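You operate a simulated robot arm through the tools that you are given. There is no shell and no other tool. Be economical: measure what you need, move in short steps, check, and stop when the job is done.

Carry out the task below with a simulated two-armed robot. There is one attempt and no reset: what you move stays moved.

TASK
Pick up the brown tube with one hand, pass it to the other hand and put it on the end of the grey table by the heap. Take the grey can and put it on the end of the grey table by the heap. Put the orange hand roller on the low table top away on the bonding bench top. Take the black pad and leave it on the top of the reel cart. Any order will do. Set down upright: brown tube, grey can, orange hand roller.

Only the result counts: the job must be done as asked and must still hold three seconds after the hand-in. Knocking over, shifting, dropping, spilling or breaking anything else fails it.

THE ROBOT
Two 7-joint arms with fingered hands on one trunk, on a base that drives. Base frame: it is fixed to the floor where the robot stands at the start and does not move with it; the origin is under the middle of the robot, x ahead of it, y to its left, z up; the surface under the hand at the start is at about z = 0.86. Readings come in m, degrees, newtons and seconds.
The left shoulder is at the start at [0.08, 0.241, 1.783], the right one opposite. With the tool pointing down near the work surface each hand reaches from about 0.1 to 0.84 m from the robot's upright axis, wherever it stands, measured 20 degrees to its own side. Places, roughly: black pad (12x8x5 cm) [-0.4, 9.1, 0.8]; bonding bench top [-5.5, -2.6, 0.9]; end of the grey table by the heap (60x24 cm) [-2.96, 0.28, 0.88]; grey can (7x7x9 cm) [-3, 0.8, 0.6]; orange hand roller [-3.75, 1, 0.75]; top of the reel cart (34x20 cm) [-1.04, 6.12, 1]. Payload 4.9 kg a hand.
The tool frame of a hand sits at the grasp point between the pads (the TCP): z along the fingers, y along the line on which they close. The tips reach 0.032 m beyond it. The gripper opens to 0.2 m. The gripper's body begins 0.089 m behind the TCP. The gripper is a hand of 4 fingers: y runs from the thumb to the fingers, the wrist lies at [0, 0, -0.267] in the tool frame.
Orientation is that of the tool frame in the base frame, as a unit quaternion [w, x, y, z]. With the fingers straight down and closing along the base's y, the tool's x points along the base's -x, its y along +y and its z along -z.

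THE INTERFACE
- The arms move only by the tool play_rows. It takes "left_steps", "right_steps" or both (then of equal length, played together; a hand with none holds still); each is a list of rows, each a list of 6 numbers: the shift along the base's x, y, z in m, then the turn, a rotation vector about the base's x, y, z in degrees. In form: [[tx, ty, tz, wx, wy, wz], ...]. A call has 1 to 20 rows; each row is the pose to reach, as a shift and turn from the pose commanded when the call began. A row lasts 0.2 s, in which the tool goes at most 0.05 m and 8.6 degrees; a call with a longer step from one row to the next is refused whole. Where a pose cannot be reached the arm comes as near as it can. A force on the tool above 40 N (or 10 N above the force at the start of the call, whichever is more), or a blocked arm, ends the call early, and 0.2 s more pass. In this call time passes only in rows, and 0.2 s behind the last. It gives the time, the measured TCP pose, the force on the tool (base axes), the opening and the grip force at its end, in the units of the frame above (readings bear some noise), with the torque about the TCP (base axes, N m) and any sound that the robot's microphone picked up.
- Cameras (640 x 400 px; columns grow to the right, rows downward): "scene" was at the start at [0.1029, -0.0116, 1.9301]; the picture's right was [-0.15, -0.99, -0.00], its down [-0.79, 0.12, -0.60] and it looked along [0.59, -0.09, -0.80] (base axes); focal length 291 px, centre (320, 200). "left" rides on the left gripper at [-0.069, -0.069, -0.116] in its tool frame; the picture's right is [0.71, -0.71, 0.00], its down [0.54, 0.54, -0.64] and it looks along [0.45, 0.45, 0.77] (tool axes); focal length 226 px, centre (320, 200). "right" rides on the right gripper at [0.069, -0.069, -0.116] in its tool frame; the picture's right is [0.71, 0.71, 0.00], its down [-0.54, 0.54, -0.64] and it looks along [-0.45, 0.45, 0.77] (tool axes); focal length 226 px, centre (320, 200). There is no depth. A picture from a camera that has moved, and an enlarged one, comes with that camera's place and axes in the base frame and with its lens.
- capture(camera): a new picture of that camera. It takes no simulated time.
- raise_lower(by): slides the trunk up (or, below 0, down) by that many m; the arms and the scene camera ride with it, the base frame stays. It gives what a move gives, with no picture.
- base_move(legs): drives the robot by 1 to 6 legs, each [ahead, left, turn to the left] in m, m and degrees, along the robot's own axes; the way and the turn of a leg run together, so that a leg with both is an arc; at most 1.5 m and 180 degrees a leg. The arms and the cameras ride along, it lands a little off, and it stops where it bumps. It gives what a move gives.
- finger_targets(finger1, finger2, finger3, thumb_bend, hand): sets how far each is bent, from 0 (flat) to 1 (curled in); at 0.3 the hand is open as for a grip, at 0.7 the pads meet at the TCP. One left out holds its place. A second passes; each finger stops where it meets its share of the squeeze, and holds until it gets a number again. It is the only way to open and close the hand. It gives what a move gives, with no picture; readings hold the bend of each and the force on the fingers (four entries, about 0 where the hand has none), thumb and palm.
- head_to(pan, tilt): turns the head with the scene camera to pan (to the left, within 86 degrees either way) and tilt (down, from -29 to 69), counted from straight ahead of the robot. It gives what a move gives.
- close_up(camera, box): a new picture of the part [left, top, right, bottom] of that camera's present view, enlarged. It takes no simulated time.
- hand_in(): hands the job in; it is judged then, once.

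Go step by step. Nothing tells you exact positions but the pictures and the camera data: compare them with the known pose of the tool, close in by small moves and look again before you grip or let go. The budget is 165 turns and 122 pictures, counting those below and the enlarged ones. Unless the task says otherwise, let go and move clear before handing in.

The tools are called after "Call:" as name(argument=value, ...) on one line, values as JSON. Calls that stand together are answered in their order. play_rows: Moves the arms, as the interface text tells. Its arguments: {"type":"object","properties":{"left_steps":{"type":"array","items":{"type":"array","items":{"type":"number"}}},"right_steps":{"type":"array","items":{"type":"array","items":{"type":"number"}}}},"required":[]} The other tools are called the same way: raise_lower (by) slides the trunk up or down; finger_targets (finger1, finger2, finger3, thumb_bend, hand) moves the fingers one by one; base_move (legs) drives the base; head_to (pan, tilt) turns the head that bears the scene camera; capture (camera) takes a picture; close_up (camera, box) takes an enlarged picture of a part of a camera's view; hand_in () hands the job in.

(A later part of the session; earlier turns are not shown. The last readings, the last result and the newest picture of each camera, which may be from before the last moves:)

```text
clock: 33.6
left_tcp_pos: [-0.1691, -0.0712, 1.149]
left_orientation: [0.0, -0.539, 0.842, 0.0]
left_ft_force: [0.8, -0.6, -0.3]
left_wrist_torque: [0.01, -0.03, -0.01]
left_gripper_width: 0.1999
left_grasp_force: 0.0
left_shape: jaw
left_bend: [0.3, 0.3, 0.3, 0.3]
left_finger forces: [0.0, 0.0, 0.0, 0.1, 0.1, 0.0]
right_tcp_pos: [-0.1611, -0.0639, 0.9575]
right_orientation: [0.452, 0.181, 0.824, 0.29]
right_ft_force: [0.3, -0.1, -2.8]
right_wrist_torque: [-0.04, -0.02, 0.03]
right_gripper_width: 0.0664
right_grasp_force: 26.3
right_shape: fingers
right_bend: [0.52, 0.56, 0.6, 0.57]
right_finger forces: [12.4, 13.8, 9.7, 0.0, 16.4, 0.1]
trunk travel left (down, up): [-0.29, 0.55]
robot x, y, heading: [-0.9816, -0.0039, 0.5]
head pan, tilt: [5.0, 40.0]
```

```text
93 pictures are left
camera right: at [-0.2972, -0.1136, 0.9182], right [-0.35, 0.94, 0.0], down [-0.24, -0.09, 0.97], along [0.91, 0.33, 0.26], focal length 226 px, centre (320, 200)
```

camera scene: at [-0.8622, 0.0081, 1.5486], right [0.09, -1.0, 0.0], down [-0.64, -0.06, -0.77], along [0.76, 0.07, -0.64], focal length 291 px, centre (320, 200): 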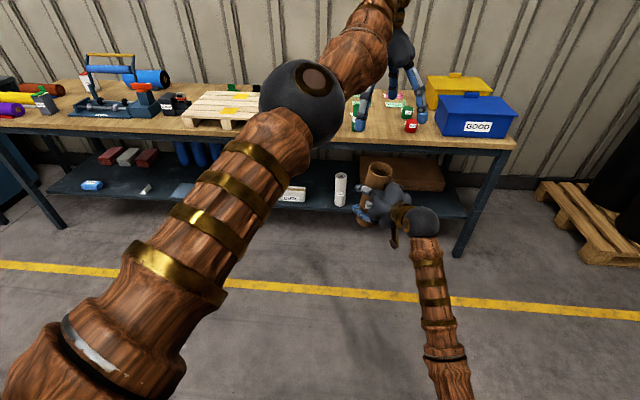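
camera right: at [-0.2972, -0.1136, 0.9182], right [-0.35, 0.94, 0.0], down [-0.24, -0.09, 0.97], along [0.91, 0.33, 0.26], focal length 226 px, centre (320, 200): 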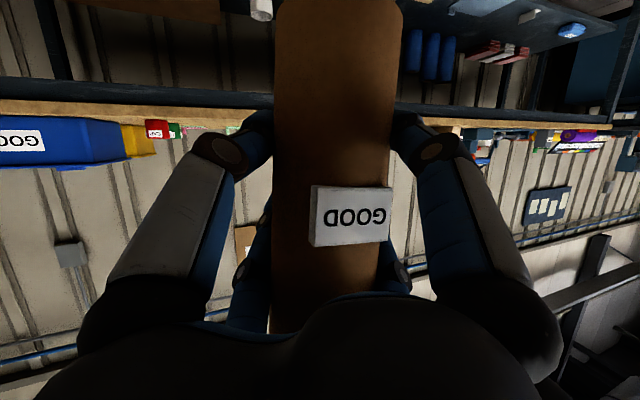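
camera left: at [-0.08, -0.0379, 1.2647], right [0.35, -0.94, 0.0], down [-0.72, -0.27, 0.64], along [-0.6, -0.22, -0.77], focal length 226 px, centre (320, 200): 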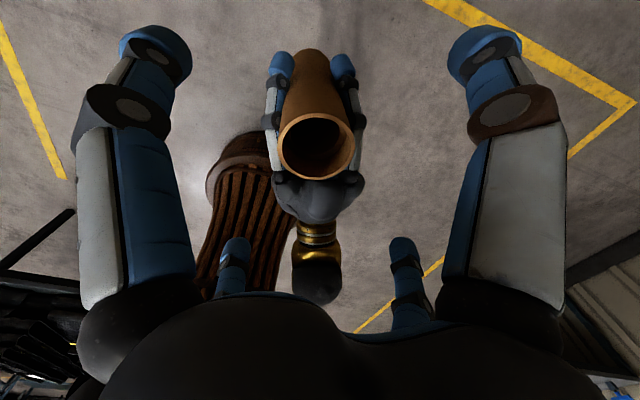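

Aligned within 6 mm. Descend to ~1.075 and check.

Call:
play_rows(left_steps=[[0.004, 0.006, -0.03, 0, 0, 0], [0.004, 0.006, -0.055, 0, 0, 0], [0.004, 0.006, -0.076, 0, 0, 0]])

Call:
capture(camera="left")

```text
clock: 34.4
left_tcp_pos: [-0.1639, -0.0629, 1.072]
left_orientation: [-0.001, -0.539, 0.842, 0.0]
left_ft_force: [-0.5, -0.2, -1.2]
left_wrist_torque: [0.01, 0.02, 0.02]
left_gripper_width: 0.2
left_grasp_force: 0.1
left_shape: jaw
left_bend: [0.3, 0.3, 0.3, 0.3]
left_finger forces: [0.0, 0.0, 0.1, 0.0, 0.0, 0.1]
right_tcp_pos: [-0.1622, -0.0629, 0.9564]
right_orientation: [0.452, 0.181, 0.824, 0.29]
right_ft_force: [-0.5, 0.0, -3.0]
right_wrist_torque: [0.01, -0.04, 0.01]
right_gripper_width: 0.0666
right_grasp_force: 26.4
right_shape: fingers
right_bend: [0.52, 0.56, 0.6, 0.57]
right_finger forces: [12.5, 13.7, 9.8, 0.0, 16.4, 0.0]
trunk travel left (down, up): [-0.29, 0.55]
robot x, y, heading: [-0.9756, -0.0006, 0.3]
head pan, tilt: [5.0, 40.0]
```

```text
92 pictures are left
camera left: at [-0.0749, -0.0284, 1.1875], right [0.35, -0.94, 0.0], down [-0.72, -0.27, 0.64], along [-0.6, -0.22, -0.77], focal length 226 px, centre (320, 200)
```

left: 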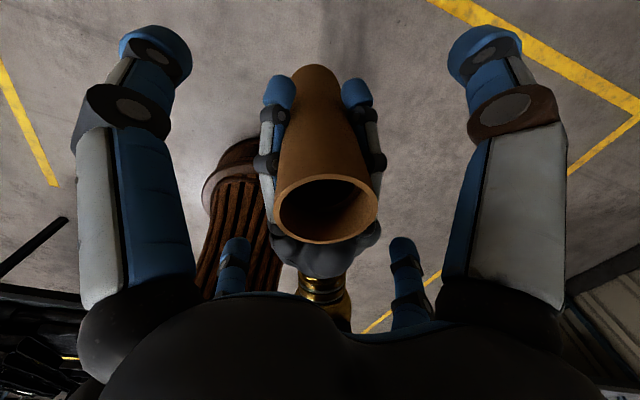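

Well centred. Lower 1 cm more and close the left fingers.

Call:
play_rows(left_steps=[[0, 0, -0.01, 0, 0, 0]])

Call:
finger_targets(hand="left", finger1=0.7, finger2=0.7, finger3=0.7, thumb_bend=0.7)

Call:
capture(camera="left")

```text
clock: 34.8
left_tcp_pos: [-0.165, -0.0611, 1.0622]
left_orientation: [0.001, -0.539, 0.842, 0.0]
left_ft_force: [0.3, -0.4, -0.2]
left_wrist_torque: [0.01, -0.02, 0.0]
left_gripper_width: 0.1999
left_grasp_force: 0.0
left_shape: jaw
left_bend: [0.3, 0.3, 0.3, 0.3]
left_finger forces: [0.0, 0.0, 0.1, 0.0, 0.0, 0.0]
right_tcp_pos: [-0.16, -0.0626, 0.9579]
right_orientation: [0.452, 0.181, 0.824, 0.289]
right_ft_force: [-0.5, -0.7, -3.4]
right_wrist_torque: [-0.03, -0.06, -0.02]
right_gripper_width: 0.0667
right_grasp_force: 25.8
right_shape: fingers
right_bend: [0.52, 0.56, 0.6, 0.57]
right_finger forces: [12.3, 13.9, 9.7, 0.0, 16.4, 0.1]
trunk travel left (down, up): [-0.29, 0.55]
robot x, y, heading: [-0.9755, -0.003, 0.4]
head pan, tilt: [5.0, 40.0]
```

```text
clock: 35.8
left_tcp_pos: [-0.1643, -0.0623, 1.062]
left_orientation: [0.001, -0.538, 0.843, -0.001]
left_ft_force: [7.2, -11.2, 3.4]
left_wrist_torque: [-0.42, -0.15, 0.05]
left_gripper_width: 0.0383
left_grasp_force: 12.9
left_shape: fingers
left_bend: [0.6, 0.42, 0.42, 0.62]
left_finger forces: [7.5, 0.0, 0.1, 0.1, 18.1, 0.1]
right_tcp_pos: [-0.1611, -0.0623, 0.957]
right_orientation: [0.452, 0.18, 0.824, 0.29]
right_ft_force: [-7.4, 11.6, -5.7]
right_wrist_torque: [-0.79, -0.68, -0.03]
right_gripper_width: 0.0665
right_grasp_force: 33.5
right_shape: fingers
right_bend: [0.52, 0.56, 0.62, 0.58]
right_finger forces: [12.5, 31.2, 7.2, 0.0, 16.8, 0.0]
trunk travel left (down, up): [-0.29, 0.55]
robot x, y, heading: [-0.9786, -0.005, 0.2]
head pan, tilt: [5.0, 40.0]
```

```text
91 pictures are left
camera left: at [-0.0762, -0.0289, 1.1783], right [0.35, -0.94, 0.0], down [-0.72, -0.26, 0.64], along [-0.6, -0.22, -0.77], focal length 226 px, centre (320, 200)
```

left: 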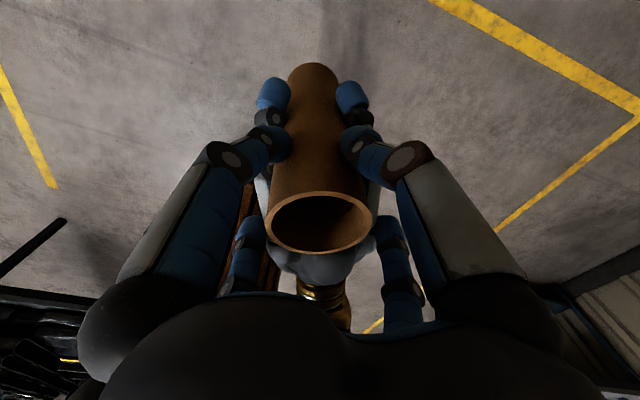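

The two rear fingers were stopped by the right palm (no pad force). Reopen, raise 1.5 cm and lean the left wrist forward 12° so the rear fingers ride higher, then close again.

Call:
finger_targets(hand="left", finger1=0.3, finger2=0.3, finger3=0.3, thumb_bend=0.3)

Call:
play_rows(left_steps=[[0, 0, 0.014, -2.05, 5.65, 0], [0.0, 0.0, 0.014, -4.1, 11.3, 0]])

Call:
finger_targets(hand="left", finger1=0.5, finger2=0.5, finger3=0.5, thumb_bend=0.5)

Call:
capture(camera="left")

```text
clock: 36.8
left_tcp_pos: [-0.1651, -0.0615, 1.0624]
left_orientation: [-0.001, -0.539, 0.842, 0.0]
left_ft_force: [0.1, -0.5, 0.0]
left_wrist_torque: [0.02, 0.05, 0.03]
left_gripper_width: 0.14
left_grasp_force: 0.0
left_shape: fingers
left_bend: [0.3, 0.3, 0.3, 0.3]
left_finger forces: [0.1, 0.0, 0.0, 0.0, 0.0, 0.0]
right_tcp_pos: [-0.1615, -0.0631, 0.9565]
right_orientation: [0.452, 0.183, 0.823, 0.289]
right_ft_force: [-0.4, 0.4, -2.5]
right_wrist_torque: [-0.05, -0.01, -0.02]
right_gripper_width: 0.0666
right_grasp_force: 26.6
right_shape: fingers
right_bend: [0.52, 0.56, 0.61, 0.58]
right_finger forces: [11.8, 14.6, 10.0, 0.0, 16.3, 0.0]
trunk travel left (down, up): [-0.29, 0.55]
robot x, y, heading: [-0.9751, -0.0017, -0.2]
head pan, tilt: [5.0, 40.0]
```

```text
clock: 37.4
left_tcp_pos: [-0.1646, -0.0622, 1.0752]
left_orientation: [-0.103, -0.536, 0.838, 0.024]
left_ft_force: [0.2, 0.2, -1.3]
left_wrist_torque: [0.02, 0.04, 0.02]
left_gripper_width: 0.1399
left_grasp_force: 0.0
left_shape: fingers
left_bend: [0.3, 0.3, 0.3, 0.3]
left_finger forces: [0.0, 0.0, 0.0, 0.0, 0.0, 0.0]
right_tcp_pos: [-0.1598, -0.0628, 0.9558]
right_orientation: [0.452, 0.181, 0.824, 0.289]
right_ft_force: [0.2, 0.5, -3.8]
right_wrist_torque: [0.01, -0.02, -0.02]
right_gripper_width: 0.0666
right_grasp_force: 26.5
right_shape: fingers
right_bend: [0.52, 0.56, 0.61, 0.58]
right_finger forces: [11.8, 14.5, 10.0, 0.0, 16.3, 0.1]
trunk travel left (down, up): [-0.29, 0.55]
robot x, y, heading: [-0.9797, 0.0029, 0.4]
head pan, tilt: [5.0, 40.0]
```

```text
clock: 38.4
left_tcp_pos: [-0.1652, -0.0619, 1.0756]
left_orientation: [-0.101, -0.536, 0.838, 0.023]
left_ft_force: [0.8, 0.0, -0.2]
left_wrist_torque: [0.01, -0.01, -0.01]
left_gripper_width: 0.0697
left_grasp_force: 0.0
left_shape: fingers
left_bend: [0.5, 0.5, 0.5, 0.5]
left_finger forces: [0.0, 0.0, 0.0, 0.1, 0.1, 0.0]
right_tcp_pos: [-0.1622, -0.063, 0.9569]
right_orientation: [0.452, 0.181, 0.824, 0.291]
right_ft_force: [-0.4, 0.0, -2.2]
right_wrist_torque: [0.0, 0.02, -0.01]
right_gripper_width: 0.0664
right_grasp_force: 26.6
right_shape: fingers
right_bend: [0.52, 0.56, 0.61, 0.58]
right_finger forces: [11.7, 14.5, 10.2, 0.0, 16.3, 0.0]
trunk travel left (down, up): [-0.29, 0.55]
robot x, y, heading: [-0.9797, -0.0011, 0.2]
head pan, tilt: [5.0, 40.0]
```

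```text
90 pictures are left
camera left: at [-0.0549, -0.0206, 1.1682], right [0.35, -0.94, 0.0], down [-0.58, -0.21, 0.79], along [-0.74, -0.27, -0.62], focal length 226 px, centre (320, 200)
```

left: 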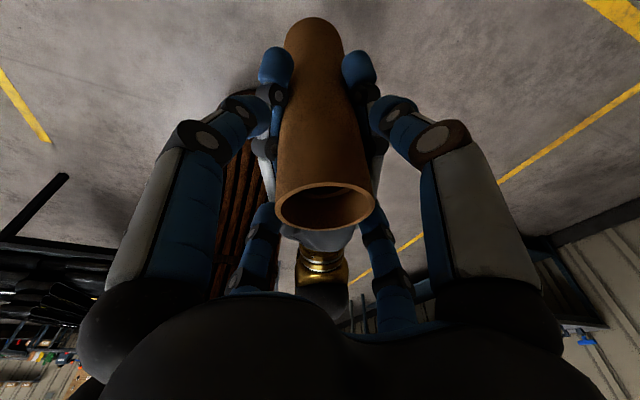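

All four now pass freely to 0.5 around the tube. Close fully.

Call:
finger_targets(hand="left", finger1=0.75, finger2=0.75, finger3=0.75, thumb_bend=0.75)

Call:
capture(camera="left")

```text
clock: 39.4
left_tcp_pos: [-0.1634, -0.0631, 1.0759]
left_orientation: [-0.103, -0.536, 0.837, 0.023]
left_ft_force: [12.6, -5.4, -1.1]
left_wrist_torque: [-0.22, -0.62, -0.08]
left_gripper_width: 0.0418
left_grasp_force: 26.0
left_shape: fingers
left_bend: [0.59, 0.56, 0.56, 0.6]
left_finger forces: [8.6, 8.6, 7.2, 0.0, 26.2, 0.0]
right_tcp_pos: [-0.1616, -0.0623, 0.9568]
right_orientation: [0.452, 0.18, 0.824, 0.291]
right_ft_force: [-12.6, 6.0, -0.6]
right_wrist_torque: [-0.58, -0.85, -0.01]
right_gripper_width: 0.0664
right_grasp_force: 30.2
right_shape: fingers
right_bend: [0.52, 0.56, 0.61, 0.58]
right_finger forces: [12.3, 23.1, 6.3, 0.0, 17.9, 0.1]
trunk travel left (down, up): [-0.29, 0.55]
robot x, y, heading: [-0.9777, 0.0001, 0.1]
head pan, tilt: [5.0, 40.0]
```

```text
89 pictures are left
camera left: at [-0.0549, -0.0209, 1.1684], right [0.35, -0.94, 0.0], down [-0.58, -0.21, 0.79], along [-0.74, -0.27, -0.62], focal length 226 px, centre (320, 200)
```

left: 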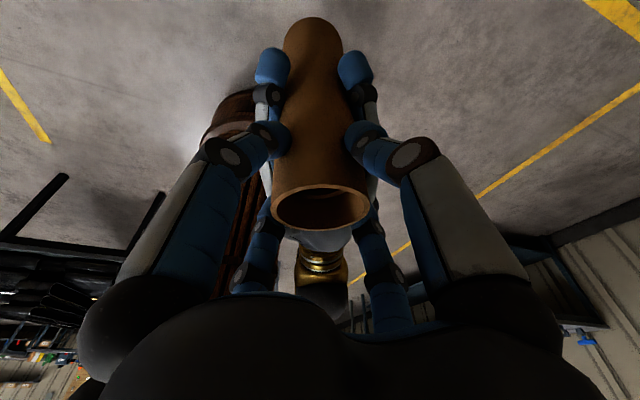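

All four left fingers press. Open the right hand and check the left still holds.

Call:
finger_targets(hand="right", finger1=0.3, finger2=0.3, finger3=0.3, thumb_bend=0.3)

Call:
capture(camera="left")

Call:
capture(camera="right")

```text
clock: 40.4
left_tcp_pos: [-0.1655, -0.0621, 1.0774]
left_orientation: [-0.102, -0.536, 0.837, 0.023]
left_ft_force: [-0.4, 3.2, 29.0]
left_wrist_torque: [0.93, 1.83, -0.18]
left_gripper_width: 0.0413
left_grasp_force: 16.1
left_shape: fingers
left_bend: [0.59, 0.53, 0.56, 0.62]
left_finger forces: [8.4, 0.0, 6.2, 0.0, 17.0, 0.0]
right_tcp_pos: [-0.1618, -0.0626, 0.9551]
right_orientation: [0.451, 0.182, 0.825, 0.289]
right_ft_force: [-0.7, -3.7, -31.2]
right_wrist_torque: [-0.65, -2.02, 0.2]
right_gripper_width: 0.1398
right_grasp_force: 0.0
right_shape: fingers
right_bend: [0.3, 0.32, 0.3, 0.3]
right_finger forces: [0.1, 0.1, 0.0, 0.0, 0.0, 0.0]
trunk travel left (down, up): [-0.29, 0.55]
robot x, y, heading: [-0.9762, -0.0028, 0.1]
head pan, tilt: [5.0, 40.0]
```

```text
88 pictures are left
camera left: at [-0.0549, -0.0203, 1.1697], right [0.35, -0.94, 0.0], down [-0.58, -0.21, 0.79], along [-0.74, -0.27, -0.62], focal length 226 px, centre (320, 200)
```

left: 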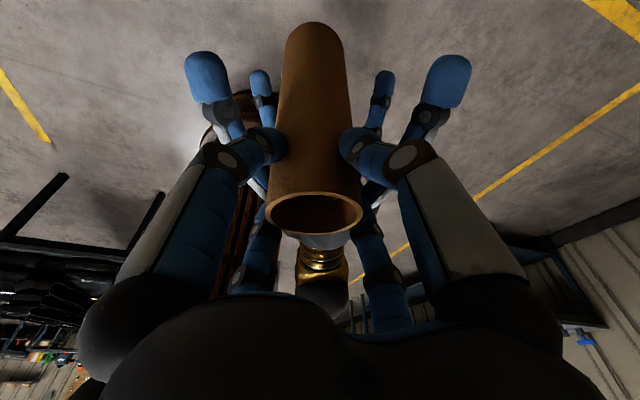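

```text
87 pictures are left
camera right: at [-0.298, -0.1141, 0.9166], right [-0.35, 0.94, 0.0], down [-0.24, -0.09, 0.97], along [0.91, 0.33, 0.25], focal length 226 px, centre (320, 200)
```

right: 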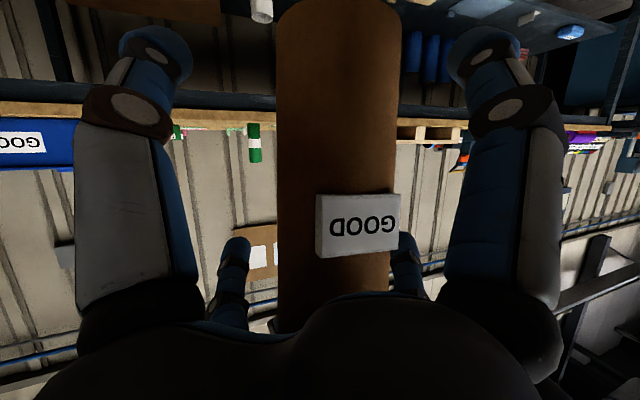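

Opened right fingers press up against the left ones (~30 N). Move the right hand a little down along the tube to relieve, then re-squeeze the left.

Call:
play_rows(right_steps=[[0, 0, -0.015, 0, 0, 0], [0, 0, -0.03, 0, 0, 0]])

Call:
finger_targets(hand="left", finger1=0.8, finger2=0.8, finger3=0.8, thumb_bend=0.8)

Call:
capture(camera="left")

Call:
capture(camera="right")

```text
clock: 41.0
left_tcp_pos: [-0.1656, -0.062, 1.075]
left_orientation: [-0.101, -0.536, 0.838, 0.023]
left_ft_force: [0.2, 0.6, -2.5]
left_wrist_torque: [-0.02, -0.02, 0.0]
left_gripper_width: 0.0411
left_grasp_force: 22.0
left_shape: fingers
left_bend: [0.59, 0.54, 0.56, 0.62]
left_finger forces: [8.3, 10.8, 6.5, 0.0, 18.9, 0.1]
right_tcp_pos: [-0.1619, -0.0619, 0.929]
right_orientation: [0.454, 0.181, 0.823, 0.291]
right_ft_force: [-1.3, -0.8, 0.6]
right_wrist_torque: [0.04, -0.03, -0.02]
right_gripper_width: 0.14
right_grasp_force: 0.1
right_shape: fingers
right_bend: [0.3, 0.3, 0.3, 0.3]
right_finger forces: [0.0, 0.1, 0.0, 0.0, 0.1, 0.0]
trunk travel left (down, up): [-0.29, 0.55]
robot x, y, heading: [-0.9804, -0.0034, 0.0]
head pan, tilt: [5.0, 40.0]
```

```text
clock: 42.0
left_tcp_pos: [-0.1658, -0.0614, 1.0763]
left_orientation: [-0.101, -0.537, 0.837, 0.023]
left_ft_force: [-0.8, -0.4, -3.3]
left_wrist_torque: [-0.02, -0.02, 0.0]
left_gripper_width: 0.0397
left_grasp_force: 26.4
left_shape: fingers
left_bend: [0.59, 0.52, 0.56, 0.63]
left_finger forces: [10.6, 11.4, 7.5, 0.0, 22.1, 0.0]
right_tcp_pos: [-0.1621, -0.0633, 0.9266]
right_orientation: [0.453, 0.181, 0.823, 0.29]
right_ft_force: [0.1, 0.8, 0.0]
right_wrist_torque: [-0.01, 0.02, 0.04]
right_gripper_width: 0.1398
right_grasp_force: 0.0
right_shape: fingers
right_bend: [0.3, 0.3, 0.3, 0.3]
right_finger forces: [0.0, 0.0, 0.1, 0.0, 0.1, 0.0]
trunk travel left (down, up): [-0.29, 0.55]
robot x, y, heading: [-0.9776, -0.0052, 0.0]
head pan, tilt: [5.0, 40.0]
```

```text
86 pictures are left
camera left: at [-0.055, -0.0207, 1.1683], right [0.35, -0.94, 0.0], down [-0.58, -0.21, 0.79], along [-0.74, -0.27, -0.62], focal length 226 px, centre (320, 200)
```

left: 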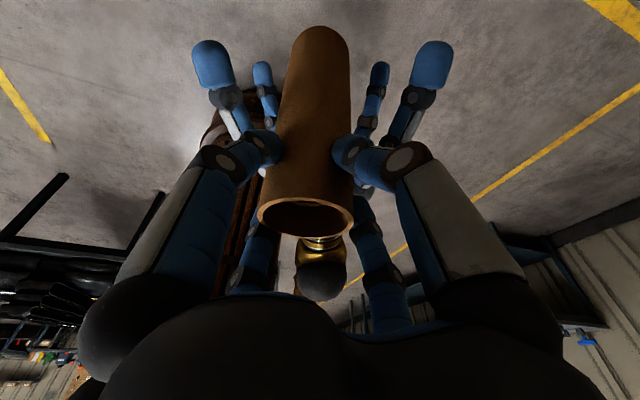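

```text
85 pictures are left
camera right: at [-0.2989, -0.1133, 0.888], right [-0.35, 0.94, 0.0], down [-0.24, -0.09, 0.97], along [0.91, 0.33, 0.26], focal length 226 px, centre (320, 200)
```

right: 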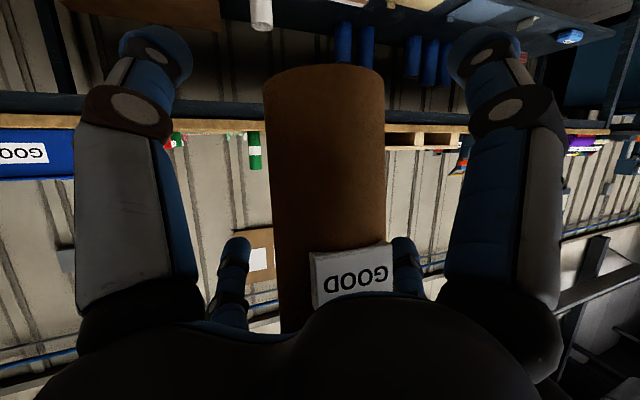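

The left alone now holds the tube. Retreat the right hand along its own axis, then outward.

Call:
play_rows(right_steps=[[-0.025, -0.009, 0.005, 0, 0, 0], [-0.06, -0.022, 0.01, 0, 0, 0], [-0.095, -0.035, 0.015, 0, 0, 0], [-0.125, -0.06, 0.015, 0, 0, 0], [-0.145, -0.1, 0.0, 0, 0, 0], [-0.145, -0.14, -0.01, 0, 0, 0], [-0.145, -0.18, -0.02, 0, 0, 0], [-0.145, -0.22, -0.03, 0, 0, 0], [-0.145, -0.26, -0.04, 0, 0, 0]])

Call:
capture(camera="left")

Call:
capture(camera="scene")

```text
clock: 44.0
left_tcp_pos: [-0.1643, -0.0633, 1.0754]
left_orientation: [-0.102, -0.536, 0.838, 0.024]
left_ft_force: [0.1, 0.6, -2.7]
left_wrist_torque: [0.0, -0.04, -0.02]
left_gripper_width: 0.0394
left_grasp_force: 25.4
left_shape: fingers
left_bend: [0.59, 0.52, 0.56, 0.63]
left_finger forces: [10.6, 11.5, 7.5, 0.1, 22.2, 0.0]
right_tcp_pos: [-0.3063, -0.3242, 0.887]
right_orientation: [0.453, 0.181, 0.823, 0.29]
right_ft_force: [0.2, -1.1, 1.0]
right_wrist_torque: [0.0, 0.01, 0.03]
right_gripper_width: 0.1398
right_grasp_force: 0.0
right_shape: fingers
right_bend: [0.3, 0.3, 0.3, 0.3]
right_finger forces: [0.0, 0.0, 0.1, 0.0, 0.0, 0.0]
trunk travel left (down, up): [-0.29, 0.55]
robot x, y, heading: [-0.9754, -0.0054, 0.3]
head pan, tilt: [5.0, 40.0]
```

```text
84 pictures are left
camera left: at [-0.0548, -0.0215, 1.168], right [0.35, -0.94, 0.0], down [-0.58, -0.21, 0.79], along [-0.74, -0.27, -0.62], focal length 226 px, centre (320, 200)
```

left: 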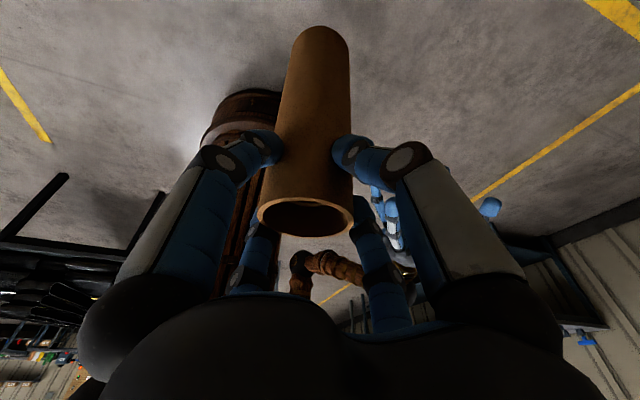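

```text
83 pictures are left
camera scene: at [-0.8619, 0.0051, 1.5487], right [0.09, -1.0, 0.0], down [-0.64, -0.06, -0.77], along [0.76, 0.07, -0.64], focal length 291 px, centre (320, 200)
```

scene: 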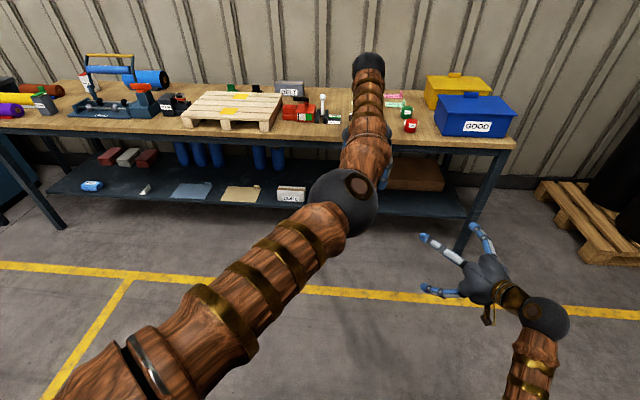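

Handover done; the left holds the tube (leaning ~8°, to be corrected at placement). Now turn around toward the heap table and look.

Call:
base_move(legs=[[0, 0, 90]])

Call:
head_to(pan=60, tilt=25)

Call:
capture(camera="scene")

```text
clock: 48.1
left_tcp_pos: [-0.8711, 0.807, 1.0764]
left_orientation: [0.09, 0.965, -0.241, 0.053]
left_ft_force: [-0.7, -0.1, -3.4]
left_wrist_torque: [0.02, -0.02, 0.0]
left_gripper_width: 0.0397
left_grasp_force: 25.5
left_shape: fingers
left_bend: [0.59, 0.52, 0.56, 0.63]
left_finger forces: [10.7, 10.6, 7.0, 0.0, 21.9, 0.1]
right_tcp_pos: [-0.6192, 0.652, 0.8872]
right_orientation: [0.13, -0.434, 0.723, 0.521]
right_ft_force: [0.1, 0.1, 0.1]
right_wrist_torque: [-0.03, 0.0, 0.01]
right_gripper_width: 0.1399
right_grasp_force: 0.1
right_shape: fingers
right_bend: [0.3, 0.3, 0.3, 0.3]
right_finger forces: [0.0, 0.0, 0.0, 0.1, 0.0, 0.1]
trunk travel left (down, up): [-0.29, 0.55]
robot x, y, heading: [-0.9764, -0.0051, 87.0]
head pan, tilt: [5.0, 40.0]
```

```text
clock: 49.4
left_tcp_pos: [-0.8725, 0.8064, 1.0752]
left_orientation: [0.09, 0.965, -0.24, 0.053]
left_ft_force: [-0.4, 1.4, -3.4]
left_wrist_torque: [0.05, -0.01, 0.05]
left_gripper_width: 0.0396
left_grasp_force: 24.9
left_shape: fingers
left_bend: [0.59, 0.52, 0.56, 0.63]
left_finger forces: [10.5, 10.5, 7.1, 0.0, 22.0, 0.0]
right_tcp_pos: [-0.618, 0.6516, 0.8873]
right_orientation: [0.129, -0.434, 0.723, 0.521]
right_ft_force: [-0.8, 0.3, -0.4]
right_wrist_torque: [0.01, 0.02, 0.02]
right_gripper_width: 0.14
right_grasp_force: 0.1
right_shape: fingers
right_bend: [0.3, 0.3, 0.3, 0.3]
right_finger forces: [0.0, 0.0, 0.0, 0.0, 0.0, 0.1]
trunk travel left (down, up): [-0.29, 0.55]
robot x, y, heading: [-0.9768, 0.0001, 87.1]
head pan, tilt: [60.0, 25.0]
```

```text
82 pictures are left
camera scene: at [-1.0532, 0.0794, 1.5721], right [0.54, 0.84, 0.0], down [0.35, -0.23, -0.91], along [-0.76, 0.49, -0.42], focal length 291 px, centre (320, 200)
```

scene: 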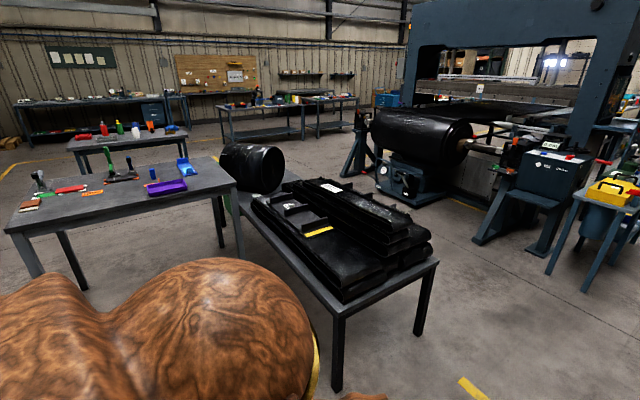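

I see grey tables with a heap of black sheets ahead-left. Raise the trunk and turn further to look straight at it.

Call:
raise_lower(by=0.35)

Call:
base_move(legs=[[0, 0, 88]])

Call:
head_to(pan=0, tilt=25)

Call:
capture(camera="scene")

```text
clock: 52.8
left_tcp_pos: [-0.8722, 0.8069, 1.4257]
left_orientation: [0.089, 0.965, -0.24, 0.053]
left_ft_force: [0.1, -0.2, -3.5]
left_wrist_torque: [0.03, -0.04, -0.01]
left_gripper_width: 0.0393
left_grasp_force: 25.0
left_shape: fingers
left_bend: [0.59, 0.52, 0.56, 0.63]
left_finger forces: [10.6, 10.5, 7.1, 0.0, 21.9, 0.0]
right_tcp_pos: [-0.6194, 0.6505, 1.2376]
right_orientation: [0.13, -0.434, 0.723, 0.521]
right_ft_force: [-0.2, 0.7, 0.4]
right_wrist_torque: [-0.02, 0.0, 0.0]
right_gripper_width: 0.1403
right_grasp_force: 0.0
right_shape: fingers
right_bend: [0.3, 0.3, 0.3, 0.3]
right_finger forces: [0.1, 0.1, 0.0, 0.0, 0.0, 0.1]
trunk travel left (down, up): [-0.64, 0.2]
robot x, y, heading: [-0.9772, 0.0002, 87.0]
head pan, tilt: [60.0, 25.0]
```

```text
clock: 56.9
left_tcp_pos: [-1.7799, 0.14, 1.4254]
left_orientation: [0.029, 0.863, 0.493, 0.101]
left_ft_force: [0.2, 0.8, -3.2]
left_wrist_torque: [-0.03, 0.05, -0.01]
left_gripper_width: 0.0396
left_grasp_force: 23.2
left_shape: fingers
left_bend: [0.59, 0.52, 0.57, 0.63]
left_finger forces: [10.6, 9.7, 6.9, 0.1, 21.4, 0.0]
right_tcp_pos: [-1.6124, 0.387, 1.2378]
right_orientation: [0.266, 0.813, -0.222, -0.467]
right_ft_force: [0.0, 0.0, -0.9]
right_wrist_torque: [0.0, -0.01, 0.02]
right_gripper_width: 0.14
right_grasp_force: 0.0
right_shape: fingers
right_bend: [0.3, 0.3, 0.3, 0.3]
right_finger forces: [0.0, 0.0, 0.1, 0.0, 0.0, 0.1]
trunk travel left (down, up): [-0.64, 0.2]
robot x, y, heading: [-0.9756, -0.0039, 174.7]
head pan, tilt: [60.0, 25.0]
```

```text
clock: 58.2
left_tcp_pos: [-1.7779, 0.1412, 1.4252]
left_orientation: [0.028, 0.863, 0.494, 0.101]
left_ft_force: [0.0, 0.9, -2.2]
left_wrist_torque: [0.0, 0.01, 0.0]
left_gripper_width: 0.0394
left_grasp_force: 24.4
left_shape: fingers
left_bend: [0.59, 0.52, 0.57, 0.63]
left_finger forces: [10.6, 9.6, 7.0, 0.0, 21.6, 0.0]
right_tcp_pos: [-1.6146, 0.3872, 1.2386]
right_orientation: [0.267, 0.813, -0.223, -0.467]
right_ft_force: [-0.6, 0.0, -0.1]
right_wrist_torque: [0.0, -0.01, 0.02]
right_gripper_width: 0.1398
right_grasp_force: 0.0
right_shape: fingers
right_bend: [0.3, 0.3, 0.3, 0.3]
right_finger forces: [0.1, 0.0, 0.0, 0.1, 0.0, 0.0]
trunk travel left (down, up): [-0.64, 0.2]
robot x, y, heading: [-0.9782, -0.0009, 174.4]
head pan, tilt: [0.0, 25.0]
```

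```text
81 pictures are left
camera scene: at [-1.1003, 0.0106, 1.9221], right [0.1, 1.0, 0.0], down [0.42, -0.04, -0.91], along [-0.9, 0.09, -0.42], focal length 291 px, centre (320, 200)
```

scene: 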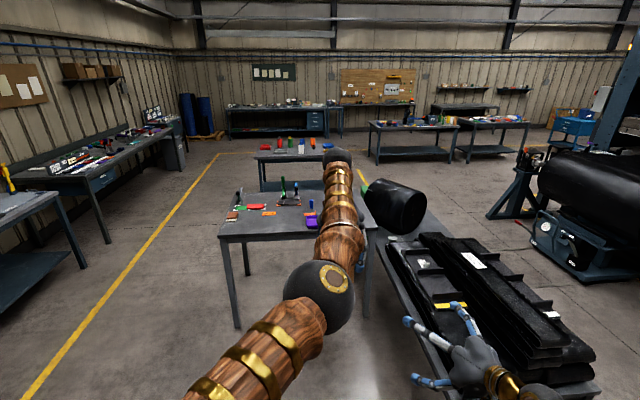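

The end of the grey table by the heap is hidden behind the left arm at about pixel (331,221). Drive closer, swing the left hand aside, and look.

Call:
base_move(legs=[[0.6, 0, 5.5]])

Call:
play_rows(left_steps=[[0.02, -0.04, 0, 0, 0, 0], [0.04, -0.08, 0, 0, 0, 0], [0.06, -0.12, 0, 0, 0, 0], [0.08, -0.16, 0, 0, 0, 0], [0.1, -0.2, 0, 0, 0, 0], [0.12, -0.24, 0, 0, 0, 0], [0.12, -0.28, 0, 0, 0, 0], [0.12, -0.32, 0, 0, 0, 0]])

Call:
head_to(pan=-12, tilt=35)

Call:
capture(camera="scene")

```text
clock: 61.6
left_tcp_pos: [-2.3784, 0.0949, 1.4272]
left_orientation: [0.024, 0.839, 0.534, 0.102]
left_ft_force: [0.4, 0.0, -2.2]
left_wrist_torque: [-0.05, 0.05, 0.01]
left_gripper_width: 0.0394
left_grasp_force: 24.5
left_shape: fingers
left_bend: [0.59, 0.52, 0.57, 0.63]
left_finger forces: [10.7, 9.8, 6.9, 0.1, 21.4, 0.0]
right_tcp_pos: [-2.2359, 0.3554, 1.2392]
right_orientation: [0.289, 0.823, -0.182, -0.454]
right_ft_force: [1.3, 1.4, 0.1]
right_wrist_torque: [0.0, -0.02, -0.03]
right_gripper_width: 0.1398
right_grasp_force: 0.1
right_shape: fingers
right_bend: [0.3, 0.3, 0.3, 0.3]
right_finger forces: [0.1, 0.0, 0.1, 0.0, 0.0, 0.0]
trunk travel left (down, up): [-0.64, 0.2]
robot x, y, heading: [-1.5673, 0.0265, 179.8]
head pan, tilt: [0.0, 25.0]
```

```text
clock: 63.4
left_tcp_pos: [-2.2584, -0.2273, 1.4221]
left_orientation: [0.023, 0.84, 0.533, 0.102]
left_ft_force: [-1.0, -0.5, -2.8]
left_wrist_torque: [0.03, 0.01, 0.01]
left_gripper_width: 0.0392
left_grasp_force: 23.7
left_shape: fingers
left_bend: [0.59, 0.52, 0.57, 0.63]
left_finger forces: [10.6, 9.7, 6.8, 0.0, 21.3, 0.1]
right_tcp_pos: [-2.237, 0.3524, 1.2371]
right_orientation: [0.288, 0.823, -0.183, -0.454]
right_ft_force: [0.8, 1.1, -0.9]
right_wrist_torque: [0.02, -0.04, -0.03]
right_gripper_width: 0.1399
right_grasp_force: 0.2
right_shape: fingers
right_bend: [0.3, 0.3, 0.3, 0.3]
right_finger forces: [0.0, 0.0, 0.0, 0.0, 0.1, 0.1]
trunk travel left (down, up): [-0.64, 0.2]
robot x, y, heading: [-1.5667, 0.0262, 179.6]
head pan, tilt: [0.0, 25.0]
```

```text
clock: 64.1
left_tcp_pos: [-2.2577, -0.2249, 1.4232]
left_orientation: [0.023, 0.839, 0.534, 0.102]
left_ft_force: [0.4, 0.1, -2.7]
left_wrist_torque: [0.02, 0.02, 0.0]
left_gripper_width: 0.039
left_grasp_force: 23.8
left_shape: fingers
left_bend: [0.59, 0.52, 0.57, 0.63]
left_finger forces: [10.5, 9.7, 6.8, 0.0, 21.2, 0.1]
right_tcp_pos: [-2.2371, 0.3534, 1.238]
right_orientation: [0.289, 0.823, -0.184, -0.454]
right_ft_force: [0.0, -0.1, -0.6]
right_wrist_torque: [-0.01, 0.03, 0.02]
right_gripper_width: 0.1401
right_grasp_force: 0.1
right_shape: fingers
right_bend: [0.3, 0.3, 0.3, 0.3]
right_finger forces: [0.0, 0.1, 0.1, 0.0, 0.0, 0.1]
trunk travel left (down, up): [-0.64, 0.2]
robot x, y, heading: [-1.5684, 0.0282, 179.9]
head pan, tilt: [-12.0, 35.0]
```

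```text
80 pictures are left
camera scene: at [-1.6851, 0.0451, 1.9064], right [0.21, 0.98, 0.0], down [0.56, -0.12, -0.82], along [-0.8, 0.17, -0.57], focal length 291 px, centre (320, 200)
```

scene: 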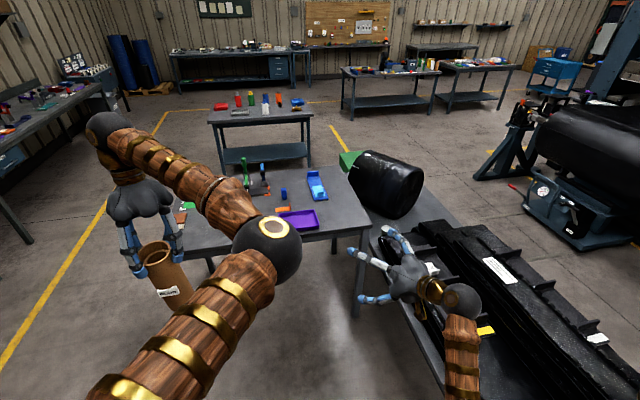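

Now I see the free strip at the table end right of the purple tray (about x −2.84..−3.08, y 0.33..0.57). I'll put the tube near [-3.02, 0.40] and the can near [-2.90, 0.50]. Check the tube's lean, then drive in and face that corner.

Call:
close_up(camera="scene", box=[80, 190, 240, 320])

Call:
base_move(legs=[[0.73, -0.07, 0], [0, 0, -22.5]])

Call:
head_to(pan=-8, tilt=50)

Call:
capture(camera="scene")

```text
3.08 times, centred on (160, 255) of scene
camera zoom: at [-1.6851, 0.0451, 1.9064], right [0.21, 0.98, 0.0], down [0.56, -0.12, -0.82], along [-0.8, 0.17, -0.57], focal length 895 px, centre (812, 31)
```

zoom: 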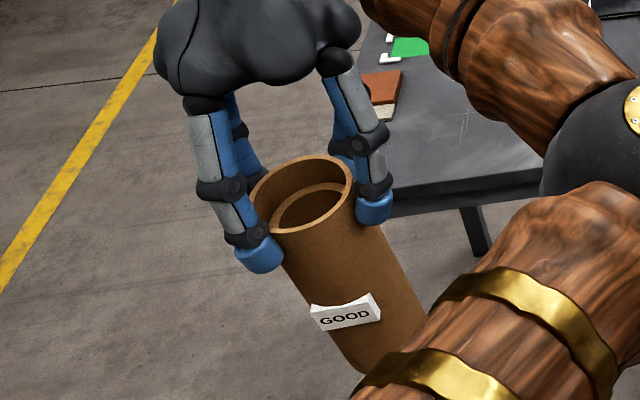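

```text
clock: 69.3
left_tcp_pos: [-3.0398, 0.1438, 1.4229]
left_orientation: [0.043, 0.93, 0.352, 0.096]
left_ft_force: [-0.2, -0.5, -3.5]
left_wrist_torque: [0.06, 0.04, -0.04]
left_gripper_width: 0.0393
left_grasp_force: 24.3
left_shape: fingers
left_bend: [0.59, 0.52, 0.57, 0.63]
left_finger forces: [10.3, 9.6, 6.7, 0.0, 21.1, 0.1]
right_tcp_pos: [-2.7915, 0.6671, 1.2385]
right_orientation: [0.19, 0.769, -0.346, -0.503]
right_ft_force: [0.0, -0.4, -0.9]
right_wrist_torque: [-0.02, 0.01, -0.02]
right_gripper_width: 0.14
right_grasp_force: 0.2
right_shape: fingers
right_bend: [0.3, 0.3, 0.3, 0.3]
right_finger forces: [0.1, 0.0, 0.1, 0.0, 0.0, 0.0]
trunk travel left (down, up): [-0.64, 0.2]
robot x, y, heading: [-2.3013, 0.1053, 156.6]
head pan, tilt: [-12.0, 35.0]
```

```text
clock: 70.1
left_tcp_pos: [-3.0391, 0.1455, 1.4234]
left_orientation: [0.043, 0.93, 0.352, 0.096]
left_ft_force: [0.5, -0.7, -3.1]
left_wrist_torque: [0.06, 0.02, 0.02]
left_gripper_width: 0.0391
left_grasp_force: 24.2
left_shape: fingers
left_bend: [0.59, 0.52, 0.57, 0.63]
left_finger forces: [10.4, 9.6, 6.8, 0.1, 21.2, 0.0]
right_tcp_pos: [-2.7894, 0.6673, 1.2387]
right_orientation: [0.19, 0.769, -0.347, -0.502]
right_ft_force: [-0.4, 0.2, -0.3]
right_wrist_torque: [0.0, 0.0, -0.02]
right_gripper_width: 0.1398
right_grasp_force: 0.1
right_shape: fingers
right_bend: [0.3, 0.3, 0.3, 0.3]
right_finger forces: [0.1, 0.0, 0.1, 0.0, 0.1, 0.1]
trunk travel left (down, up): [-0.64, 0.2]
robot x, y, heading: [-2.3037, 0.1023, 156.5]
head pan, tilt: [-8.0, 50.0]
```

```text
78 pictures are left
camera scene: at [-2.3994, 0.1549, 1.8847], right [0.52, 0.85, 0.0], down [0.65, -0.4, -0.64], along [-0.55, 0.34, -0.77], focal length 291 px, centre (320, 200)
```

scene: 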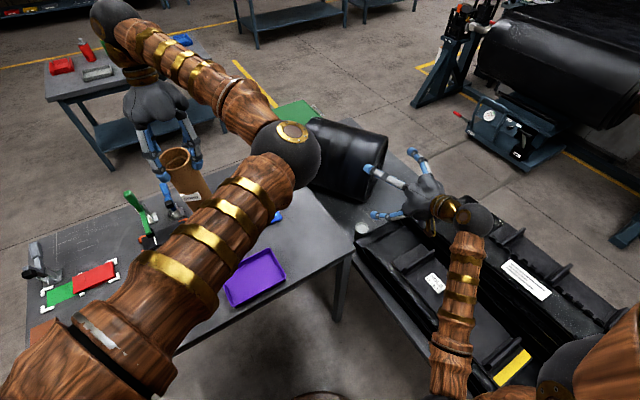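

I need the tube's exact lean; combine a left-camera view and an enlarged scene view.

Call:
capture(camera="left")

Call:
close_up(camera="scene", box=[110, 80, 270, 220])

```text
77 pictures are left
camera left: at [-3.161, 0.1524, 1.5162], right [0.06, 1.0, 0.0], down [0.61, -0.04, 0.79], along [0.79, -0.05, -0.62], focal length 226 px, centre (320, 200)
```

left: 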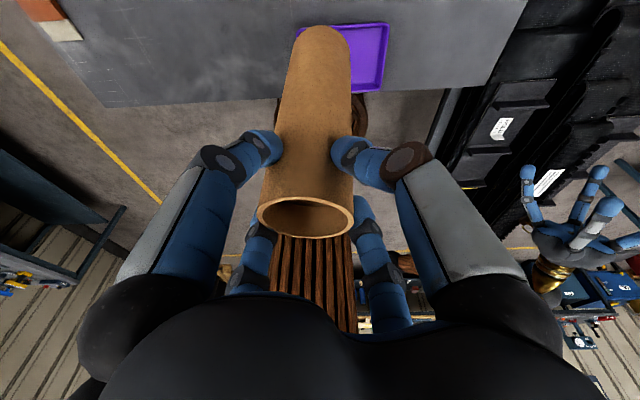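

```text
2.86 times, centred on (190, 150) of scene
camera zoom: at [-2.3994, 0.1549, 1.8847], right [0.52, 0.85, 0.0], down [0.65, -0.4, -0.64], along [-0.55, 0.34, -0.77], focal length 831 px, centre (691, 343)
```

zoom: 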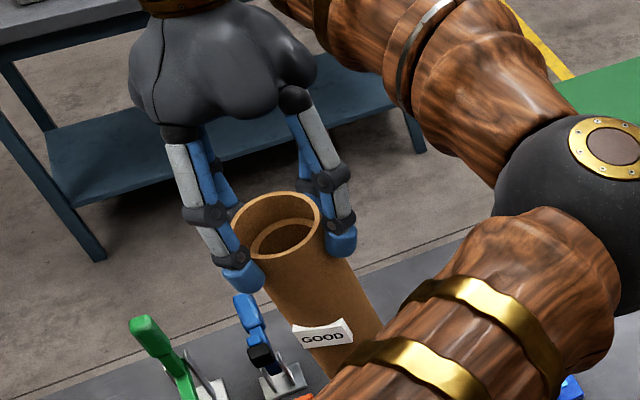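

Estimated lean: top tips toward the robot ~10° and slightly to −y ~3°. Correct by rotating, and move over the target, staying high.

Call:
play_rows(left_steps=[[0.005, 0.04, 0, -1.7, -5.1, 0], [0.01, 0.08, 0, -3.4, -10.2, 0], [0.015, 0.12, 0, -3.4, -10.2, 0], [0.02, 0.16, 0, -3.4, -10.2, 0], [0.025, 0.2, 0, -3.4, -10.2, 0], [0.03, 0.24, 0, -3.4, -10.2, 0], [0.03, 0.265, 0, -3.4, -10.2, 0], [0.03, 0.265, -0.05, -3.4, -10.2, 0], [0.03, 0.265, -0.1, -3.4, -10.2, 0], [0.03, 0.265, -0.15, -3.4, -10.2, 0], [0.03, 0.265, -0.2, -3.4, -10.2, 0]])

Call:
capture(camera="scene")

Call:
capture(camera="left")

```text
clock: 72.5
left_tcp_pos: [-3.0072, 0.408, 1.223]
left_orientation: [0.102, 0.916, 0.349, 0.168]
left_ft_force: [-1.2, -0.2, -2.5]
left_wrist_torque: [0.05, 0.09, 0.02]
left_gripper_width: 0.0391
left_grasp_force: 24.6
left_shape: fingers
left_bend: [0.59, 0.52, 0.57, 0.63]
left_finger forces: [10.5, 10.2, 6.7, 0.0, 21.6, 0.0]
right_tcp_pos: [-2.7917, 0.667, 1.2371]
right_orientation: [0.19, 0.769, -0.347, -0.502]
right_ft_force: [-0.6, -0.4, -0.4]
right_wrist_torque: [0.02, -0.04, 0.0]
right_gripper_width: 0.1399
right_grasp_force: 0.1
right_shape: fingers
right_bend: [0.3, 0.3, 0.3, 0.3]
right_finger forces: [0.1, 0.0, 0.0, 0.0, 0.1, 0.1]
trunk travel left (down, up): [-0.64, 0.2]
robot x, y, heading: [-2.3058, 0.1014, 156.2]
head pan, tilt: [-8.0, 50.0]
```

```text
75 pictures are left
camera scene: at [-2.4017, 0.1547, 1.8846], right [0.52, 0.85, 0.0], down [0.65, -0.4, -0.64], along [-0.55, 0.34, -0.77], focal length 291 px, centre (320, 200)
```

scene: 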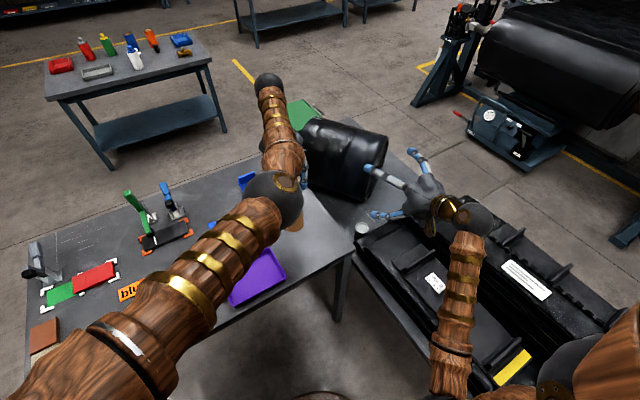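

```text
74 pictures are left
camera left: at [-3.1435, 0.4206, 1.2937], right [0.07, 1.0, -0.05], down [0.46, 0.01, 0.89], along [0.88, -0.08, -0.46], focal length 226 px, centre (320, 200)
```

left: 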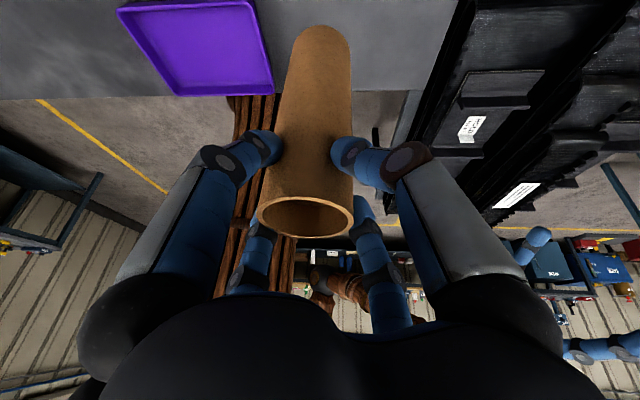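

The geometry now matches a vertical tube at about [-3.00, 0.40]. Lower to just above the table.

Call:
play_rows(left_steps=[[0, 0, -0.04, 0, 0, 0], [0, 0, -0.075, 0, 0, 0], [0, 0, -0.095, 0, 0, 0]])

Call:
capture(camera="left")

Call:
capture(camera="right")

```text
clock: 73.3
left_tcp_pos: [-3.0097, 0.4077, 1.1275]
left_orientation: [0.103, 0.916, 0.349, 0.167]
left_ft_force: [-0.6, 1.3, -0.9]
left_wrist_torque: [0.04, 0.08, -0.02]
left_gripper_width: 0.0389
left_grasp_force: 24.3
left_shape: fingers
left_bend: [0.59, 0.52, 0.57, 0.63]
left_finger forces: [10.5, 10.2, 6.5, 0.0, 21.7, 0.1]
right_tcp_pos: [-2.7914, 0.6681, 1.2369]
right_orientation: [0.189, 0.769, -0.348, -0.502]
right_ft_force: [0.4, 0.0, 0.4]
right_wrist_torque: [-0.01, -0.01, -0.03]
right_gripper_width: 0.1399
right_grasp_force: 0.1
right_shape: fingers
right_bend: [0.3, 0.3, 0.3, 0.3]
right_finger forces: [0.0, 0.0, 0.1, 0.0, 0.0, 0.1]
trunk travel left (down, up): [-0.64, 0.2]
robot x, y, heading: [-2.3074, 0.1007, 156.7]
head pan, tilt: [-8.0, 50.0]
```

```text
73 pictures are left
camera left: at [-3.1451, 0.4196, 1.1969], right [0.07, 1.0, -0.05], down [0.46, 0.01, 0.89], along [0.88, -0.08, -0.46], focal length 226 px, centre (320, 200)
```

left: 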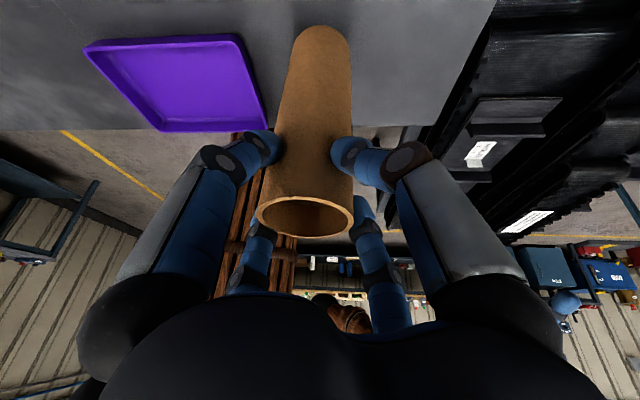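

```text
72 pictures are left
camera right: at [-2.6433, 0.6588, 1.199], right [-0.06, -1.0, 0.0], down [0.26, -0.02, 0.97], along [-0.96, 0.06, 0.26], focal length 226 px, centre (320, 200)
```

right: 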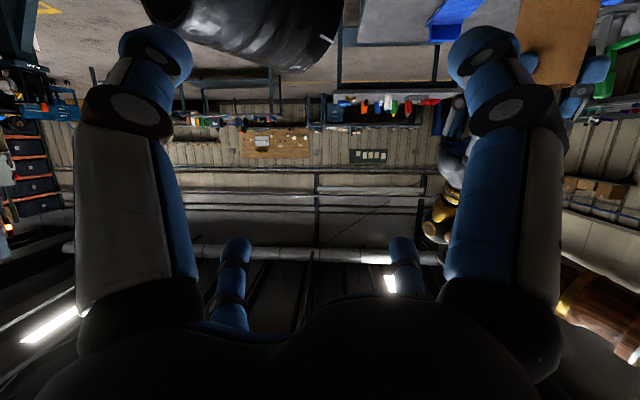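

Right camera only grazes the tube, but it appears near vertical. Lower in 5 mm steps until contact.

Call:
play_rows(left_steps=[[0, 0, -0.005, 0, 0, 0], [0, 0, -0.01, 0, 0, 0], [0, 0, -0.015, 0, 0, 0]])

Call:
play_rows(left_steps=[[0, 0, -0.003, 0, 0, 0], [0, 0, -0.006, 0, 0, 0]])

```text
clock: 74.1
left_tcp_pos: [-3.0101, 0.4076, 1.1131]
left_orientation: [0.102, 0.916, 0.349, 0.167]
left_ft_force: [-0.2, 0.0, -3.1]
left_wrist_torque: [0.0, 0.06, 0.0]
left_gripper_width: 0.0387
left_grasp_force: 24.5
left_shape: fingers
left_bend: [0.59, 0.52, 0.57, 0.63]
left_finger forces: [10.5, 10.2, 6.6, 0.0, 21.6, 0.0]
right_tcp_pos: [-2.7899, 0.6693, 1.2373]
right_orientation: [0.19, 0.769, -0.347, -0.502]
right_ft_force: [0.4, 0.6, 0.4]
right_wrist_torque: [-0.02, 0.02, -0.03]
right_gripper_width: 0.1397
right_grasp_force: 0.0
right_shape: fingers
right_bend: [0.3, 0.3, 0.3, 0.3]
right_finger forces: [0.0, 0.0, 0.0, 0.0, 0.0, 0.0]
trunk travel left (down, up): [-0.64, 0.2]
robot x, y, heading: [-2.3068, 0.1028, 156.5]
head pan, tilt: [-8.0, 50.0]
```

```text
clock: 74.7
left_tcp_pos: [-3.0104, 0.4093, 1.1069]
left_orientation: [0.103, 0.916, 0.349, 0.167]
left_ft_force: [-0.2, -0.2, -2.7]
left_wrist_torque: [0.06, 0.09, -0.01]
left_gripper_width: 0.0388
left_grasp_force: 24.7
left_shape: fingers
left_bend: [0.59, 0.52, 0.57, 0.63]
left_finger forces: [10.5, 10.2, 6.5, 0.0, 21.5, 0.1]
right_tcp_pos: [-2.79, 0.6678, 1.2379]
right_orientation: [0.19, 0.769, -0.348, -0.502]
right_ft_force: [-0.1, 0.7, 0.0]
right_wrist_torque: [0.03, -0.02, 0.01]
right_gripper_width: 0.14
right_grasp_force: 0.1
right_shape: fingers
right_bend: [0.3, 0.3, 0.3, 0.3]
right_finger forces: [0.0, 0.0, 0.1, 0.1, 0.0, 0.0]
trunk travel left (down, up): [-0.64, 0.2]
robot x, y, heading: [-2.3029, 0.1074, 156.3]
head pan, tilt: [-8.0, 50.0]
```

No contact yet; continue.

Call:
play_rows(left_steps=[[0, 0, -0.003, 0, 0, 0], [0, 0, -0.006, 0, 0, 0], [0, 0, -0.009, 0, 0, 0]])

Call:
capture(camera="left")

```text
clock: 75.5
left_tcp_pos: [-3.0106, 0.4103, 1.0968]
left_orientation: [0.102, 0.916, 0.35, 0.166]
left_ft_force: [-0.2, 0.2, -2.5]
left_wrist_torque: [0.05, 0.09, -0.02]
left_gripper_width: 0.0389
left_grasp_force: 23.5
left_shape: fingers
left_bend: [0.59, 0.52, 0.57, 0.63]
left_finger forces: [10.5, 10.2, 6.6, 0.0, 21.6, 0.1]
right_tcp_pos: [-2.7908, 0.6691, 1.2379]
right_orientation: [0.19, 0.768, -0.348, -0.502]
right_ft_force: [-0.1, -0.1, -0.1]
right_wrist_torque: [-0.01, 0.0, -0.01]
right_gripper_width: 0.14
right_grasp_force: 0.1
right_shape: fingers
right_bend: [0.3, 0.3, 0.3, 0.3]
right_finger forces: [0.1, 0.1, 0.1, 0.0, 0.1, 0.0]
trunk travel left (down, up): [-0.64, 0.2]
robot x, y, heading: [-2.3044, 0.1029, 156.6]
head pan, tilt: [-8.0, 50.0]
```

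```text
71 pictures are left
camera left: at [-3.1471, 0.4219, 1.1676], right [0.07, 1.0, -0.05], down [0.47, 0.01, 0.89], along [0.88, -0.08, -0.46], focal length 226 px, centre (320, 200)
```

left: 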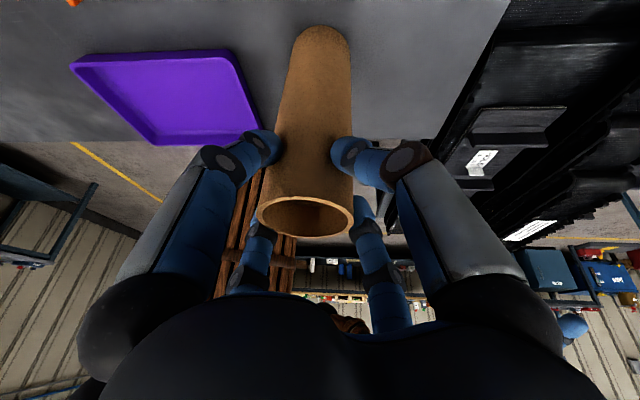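

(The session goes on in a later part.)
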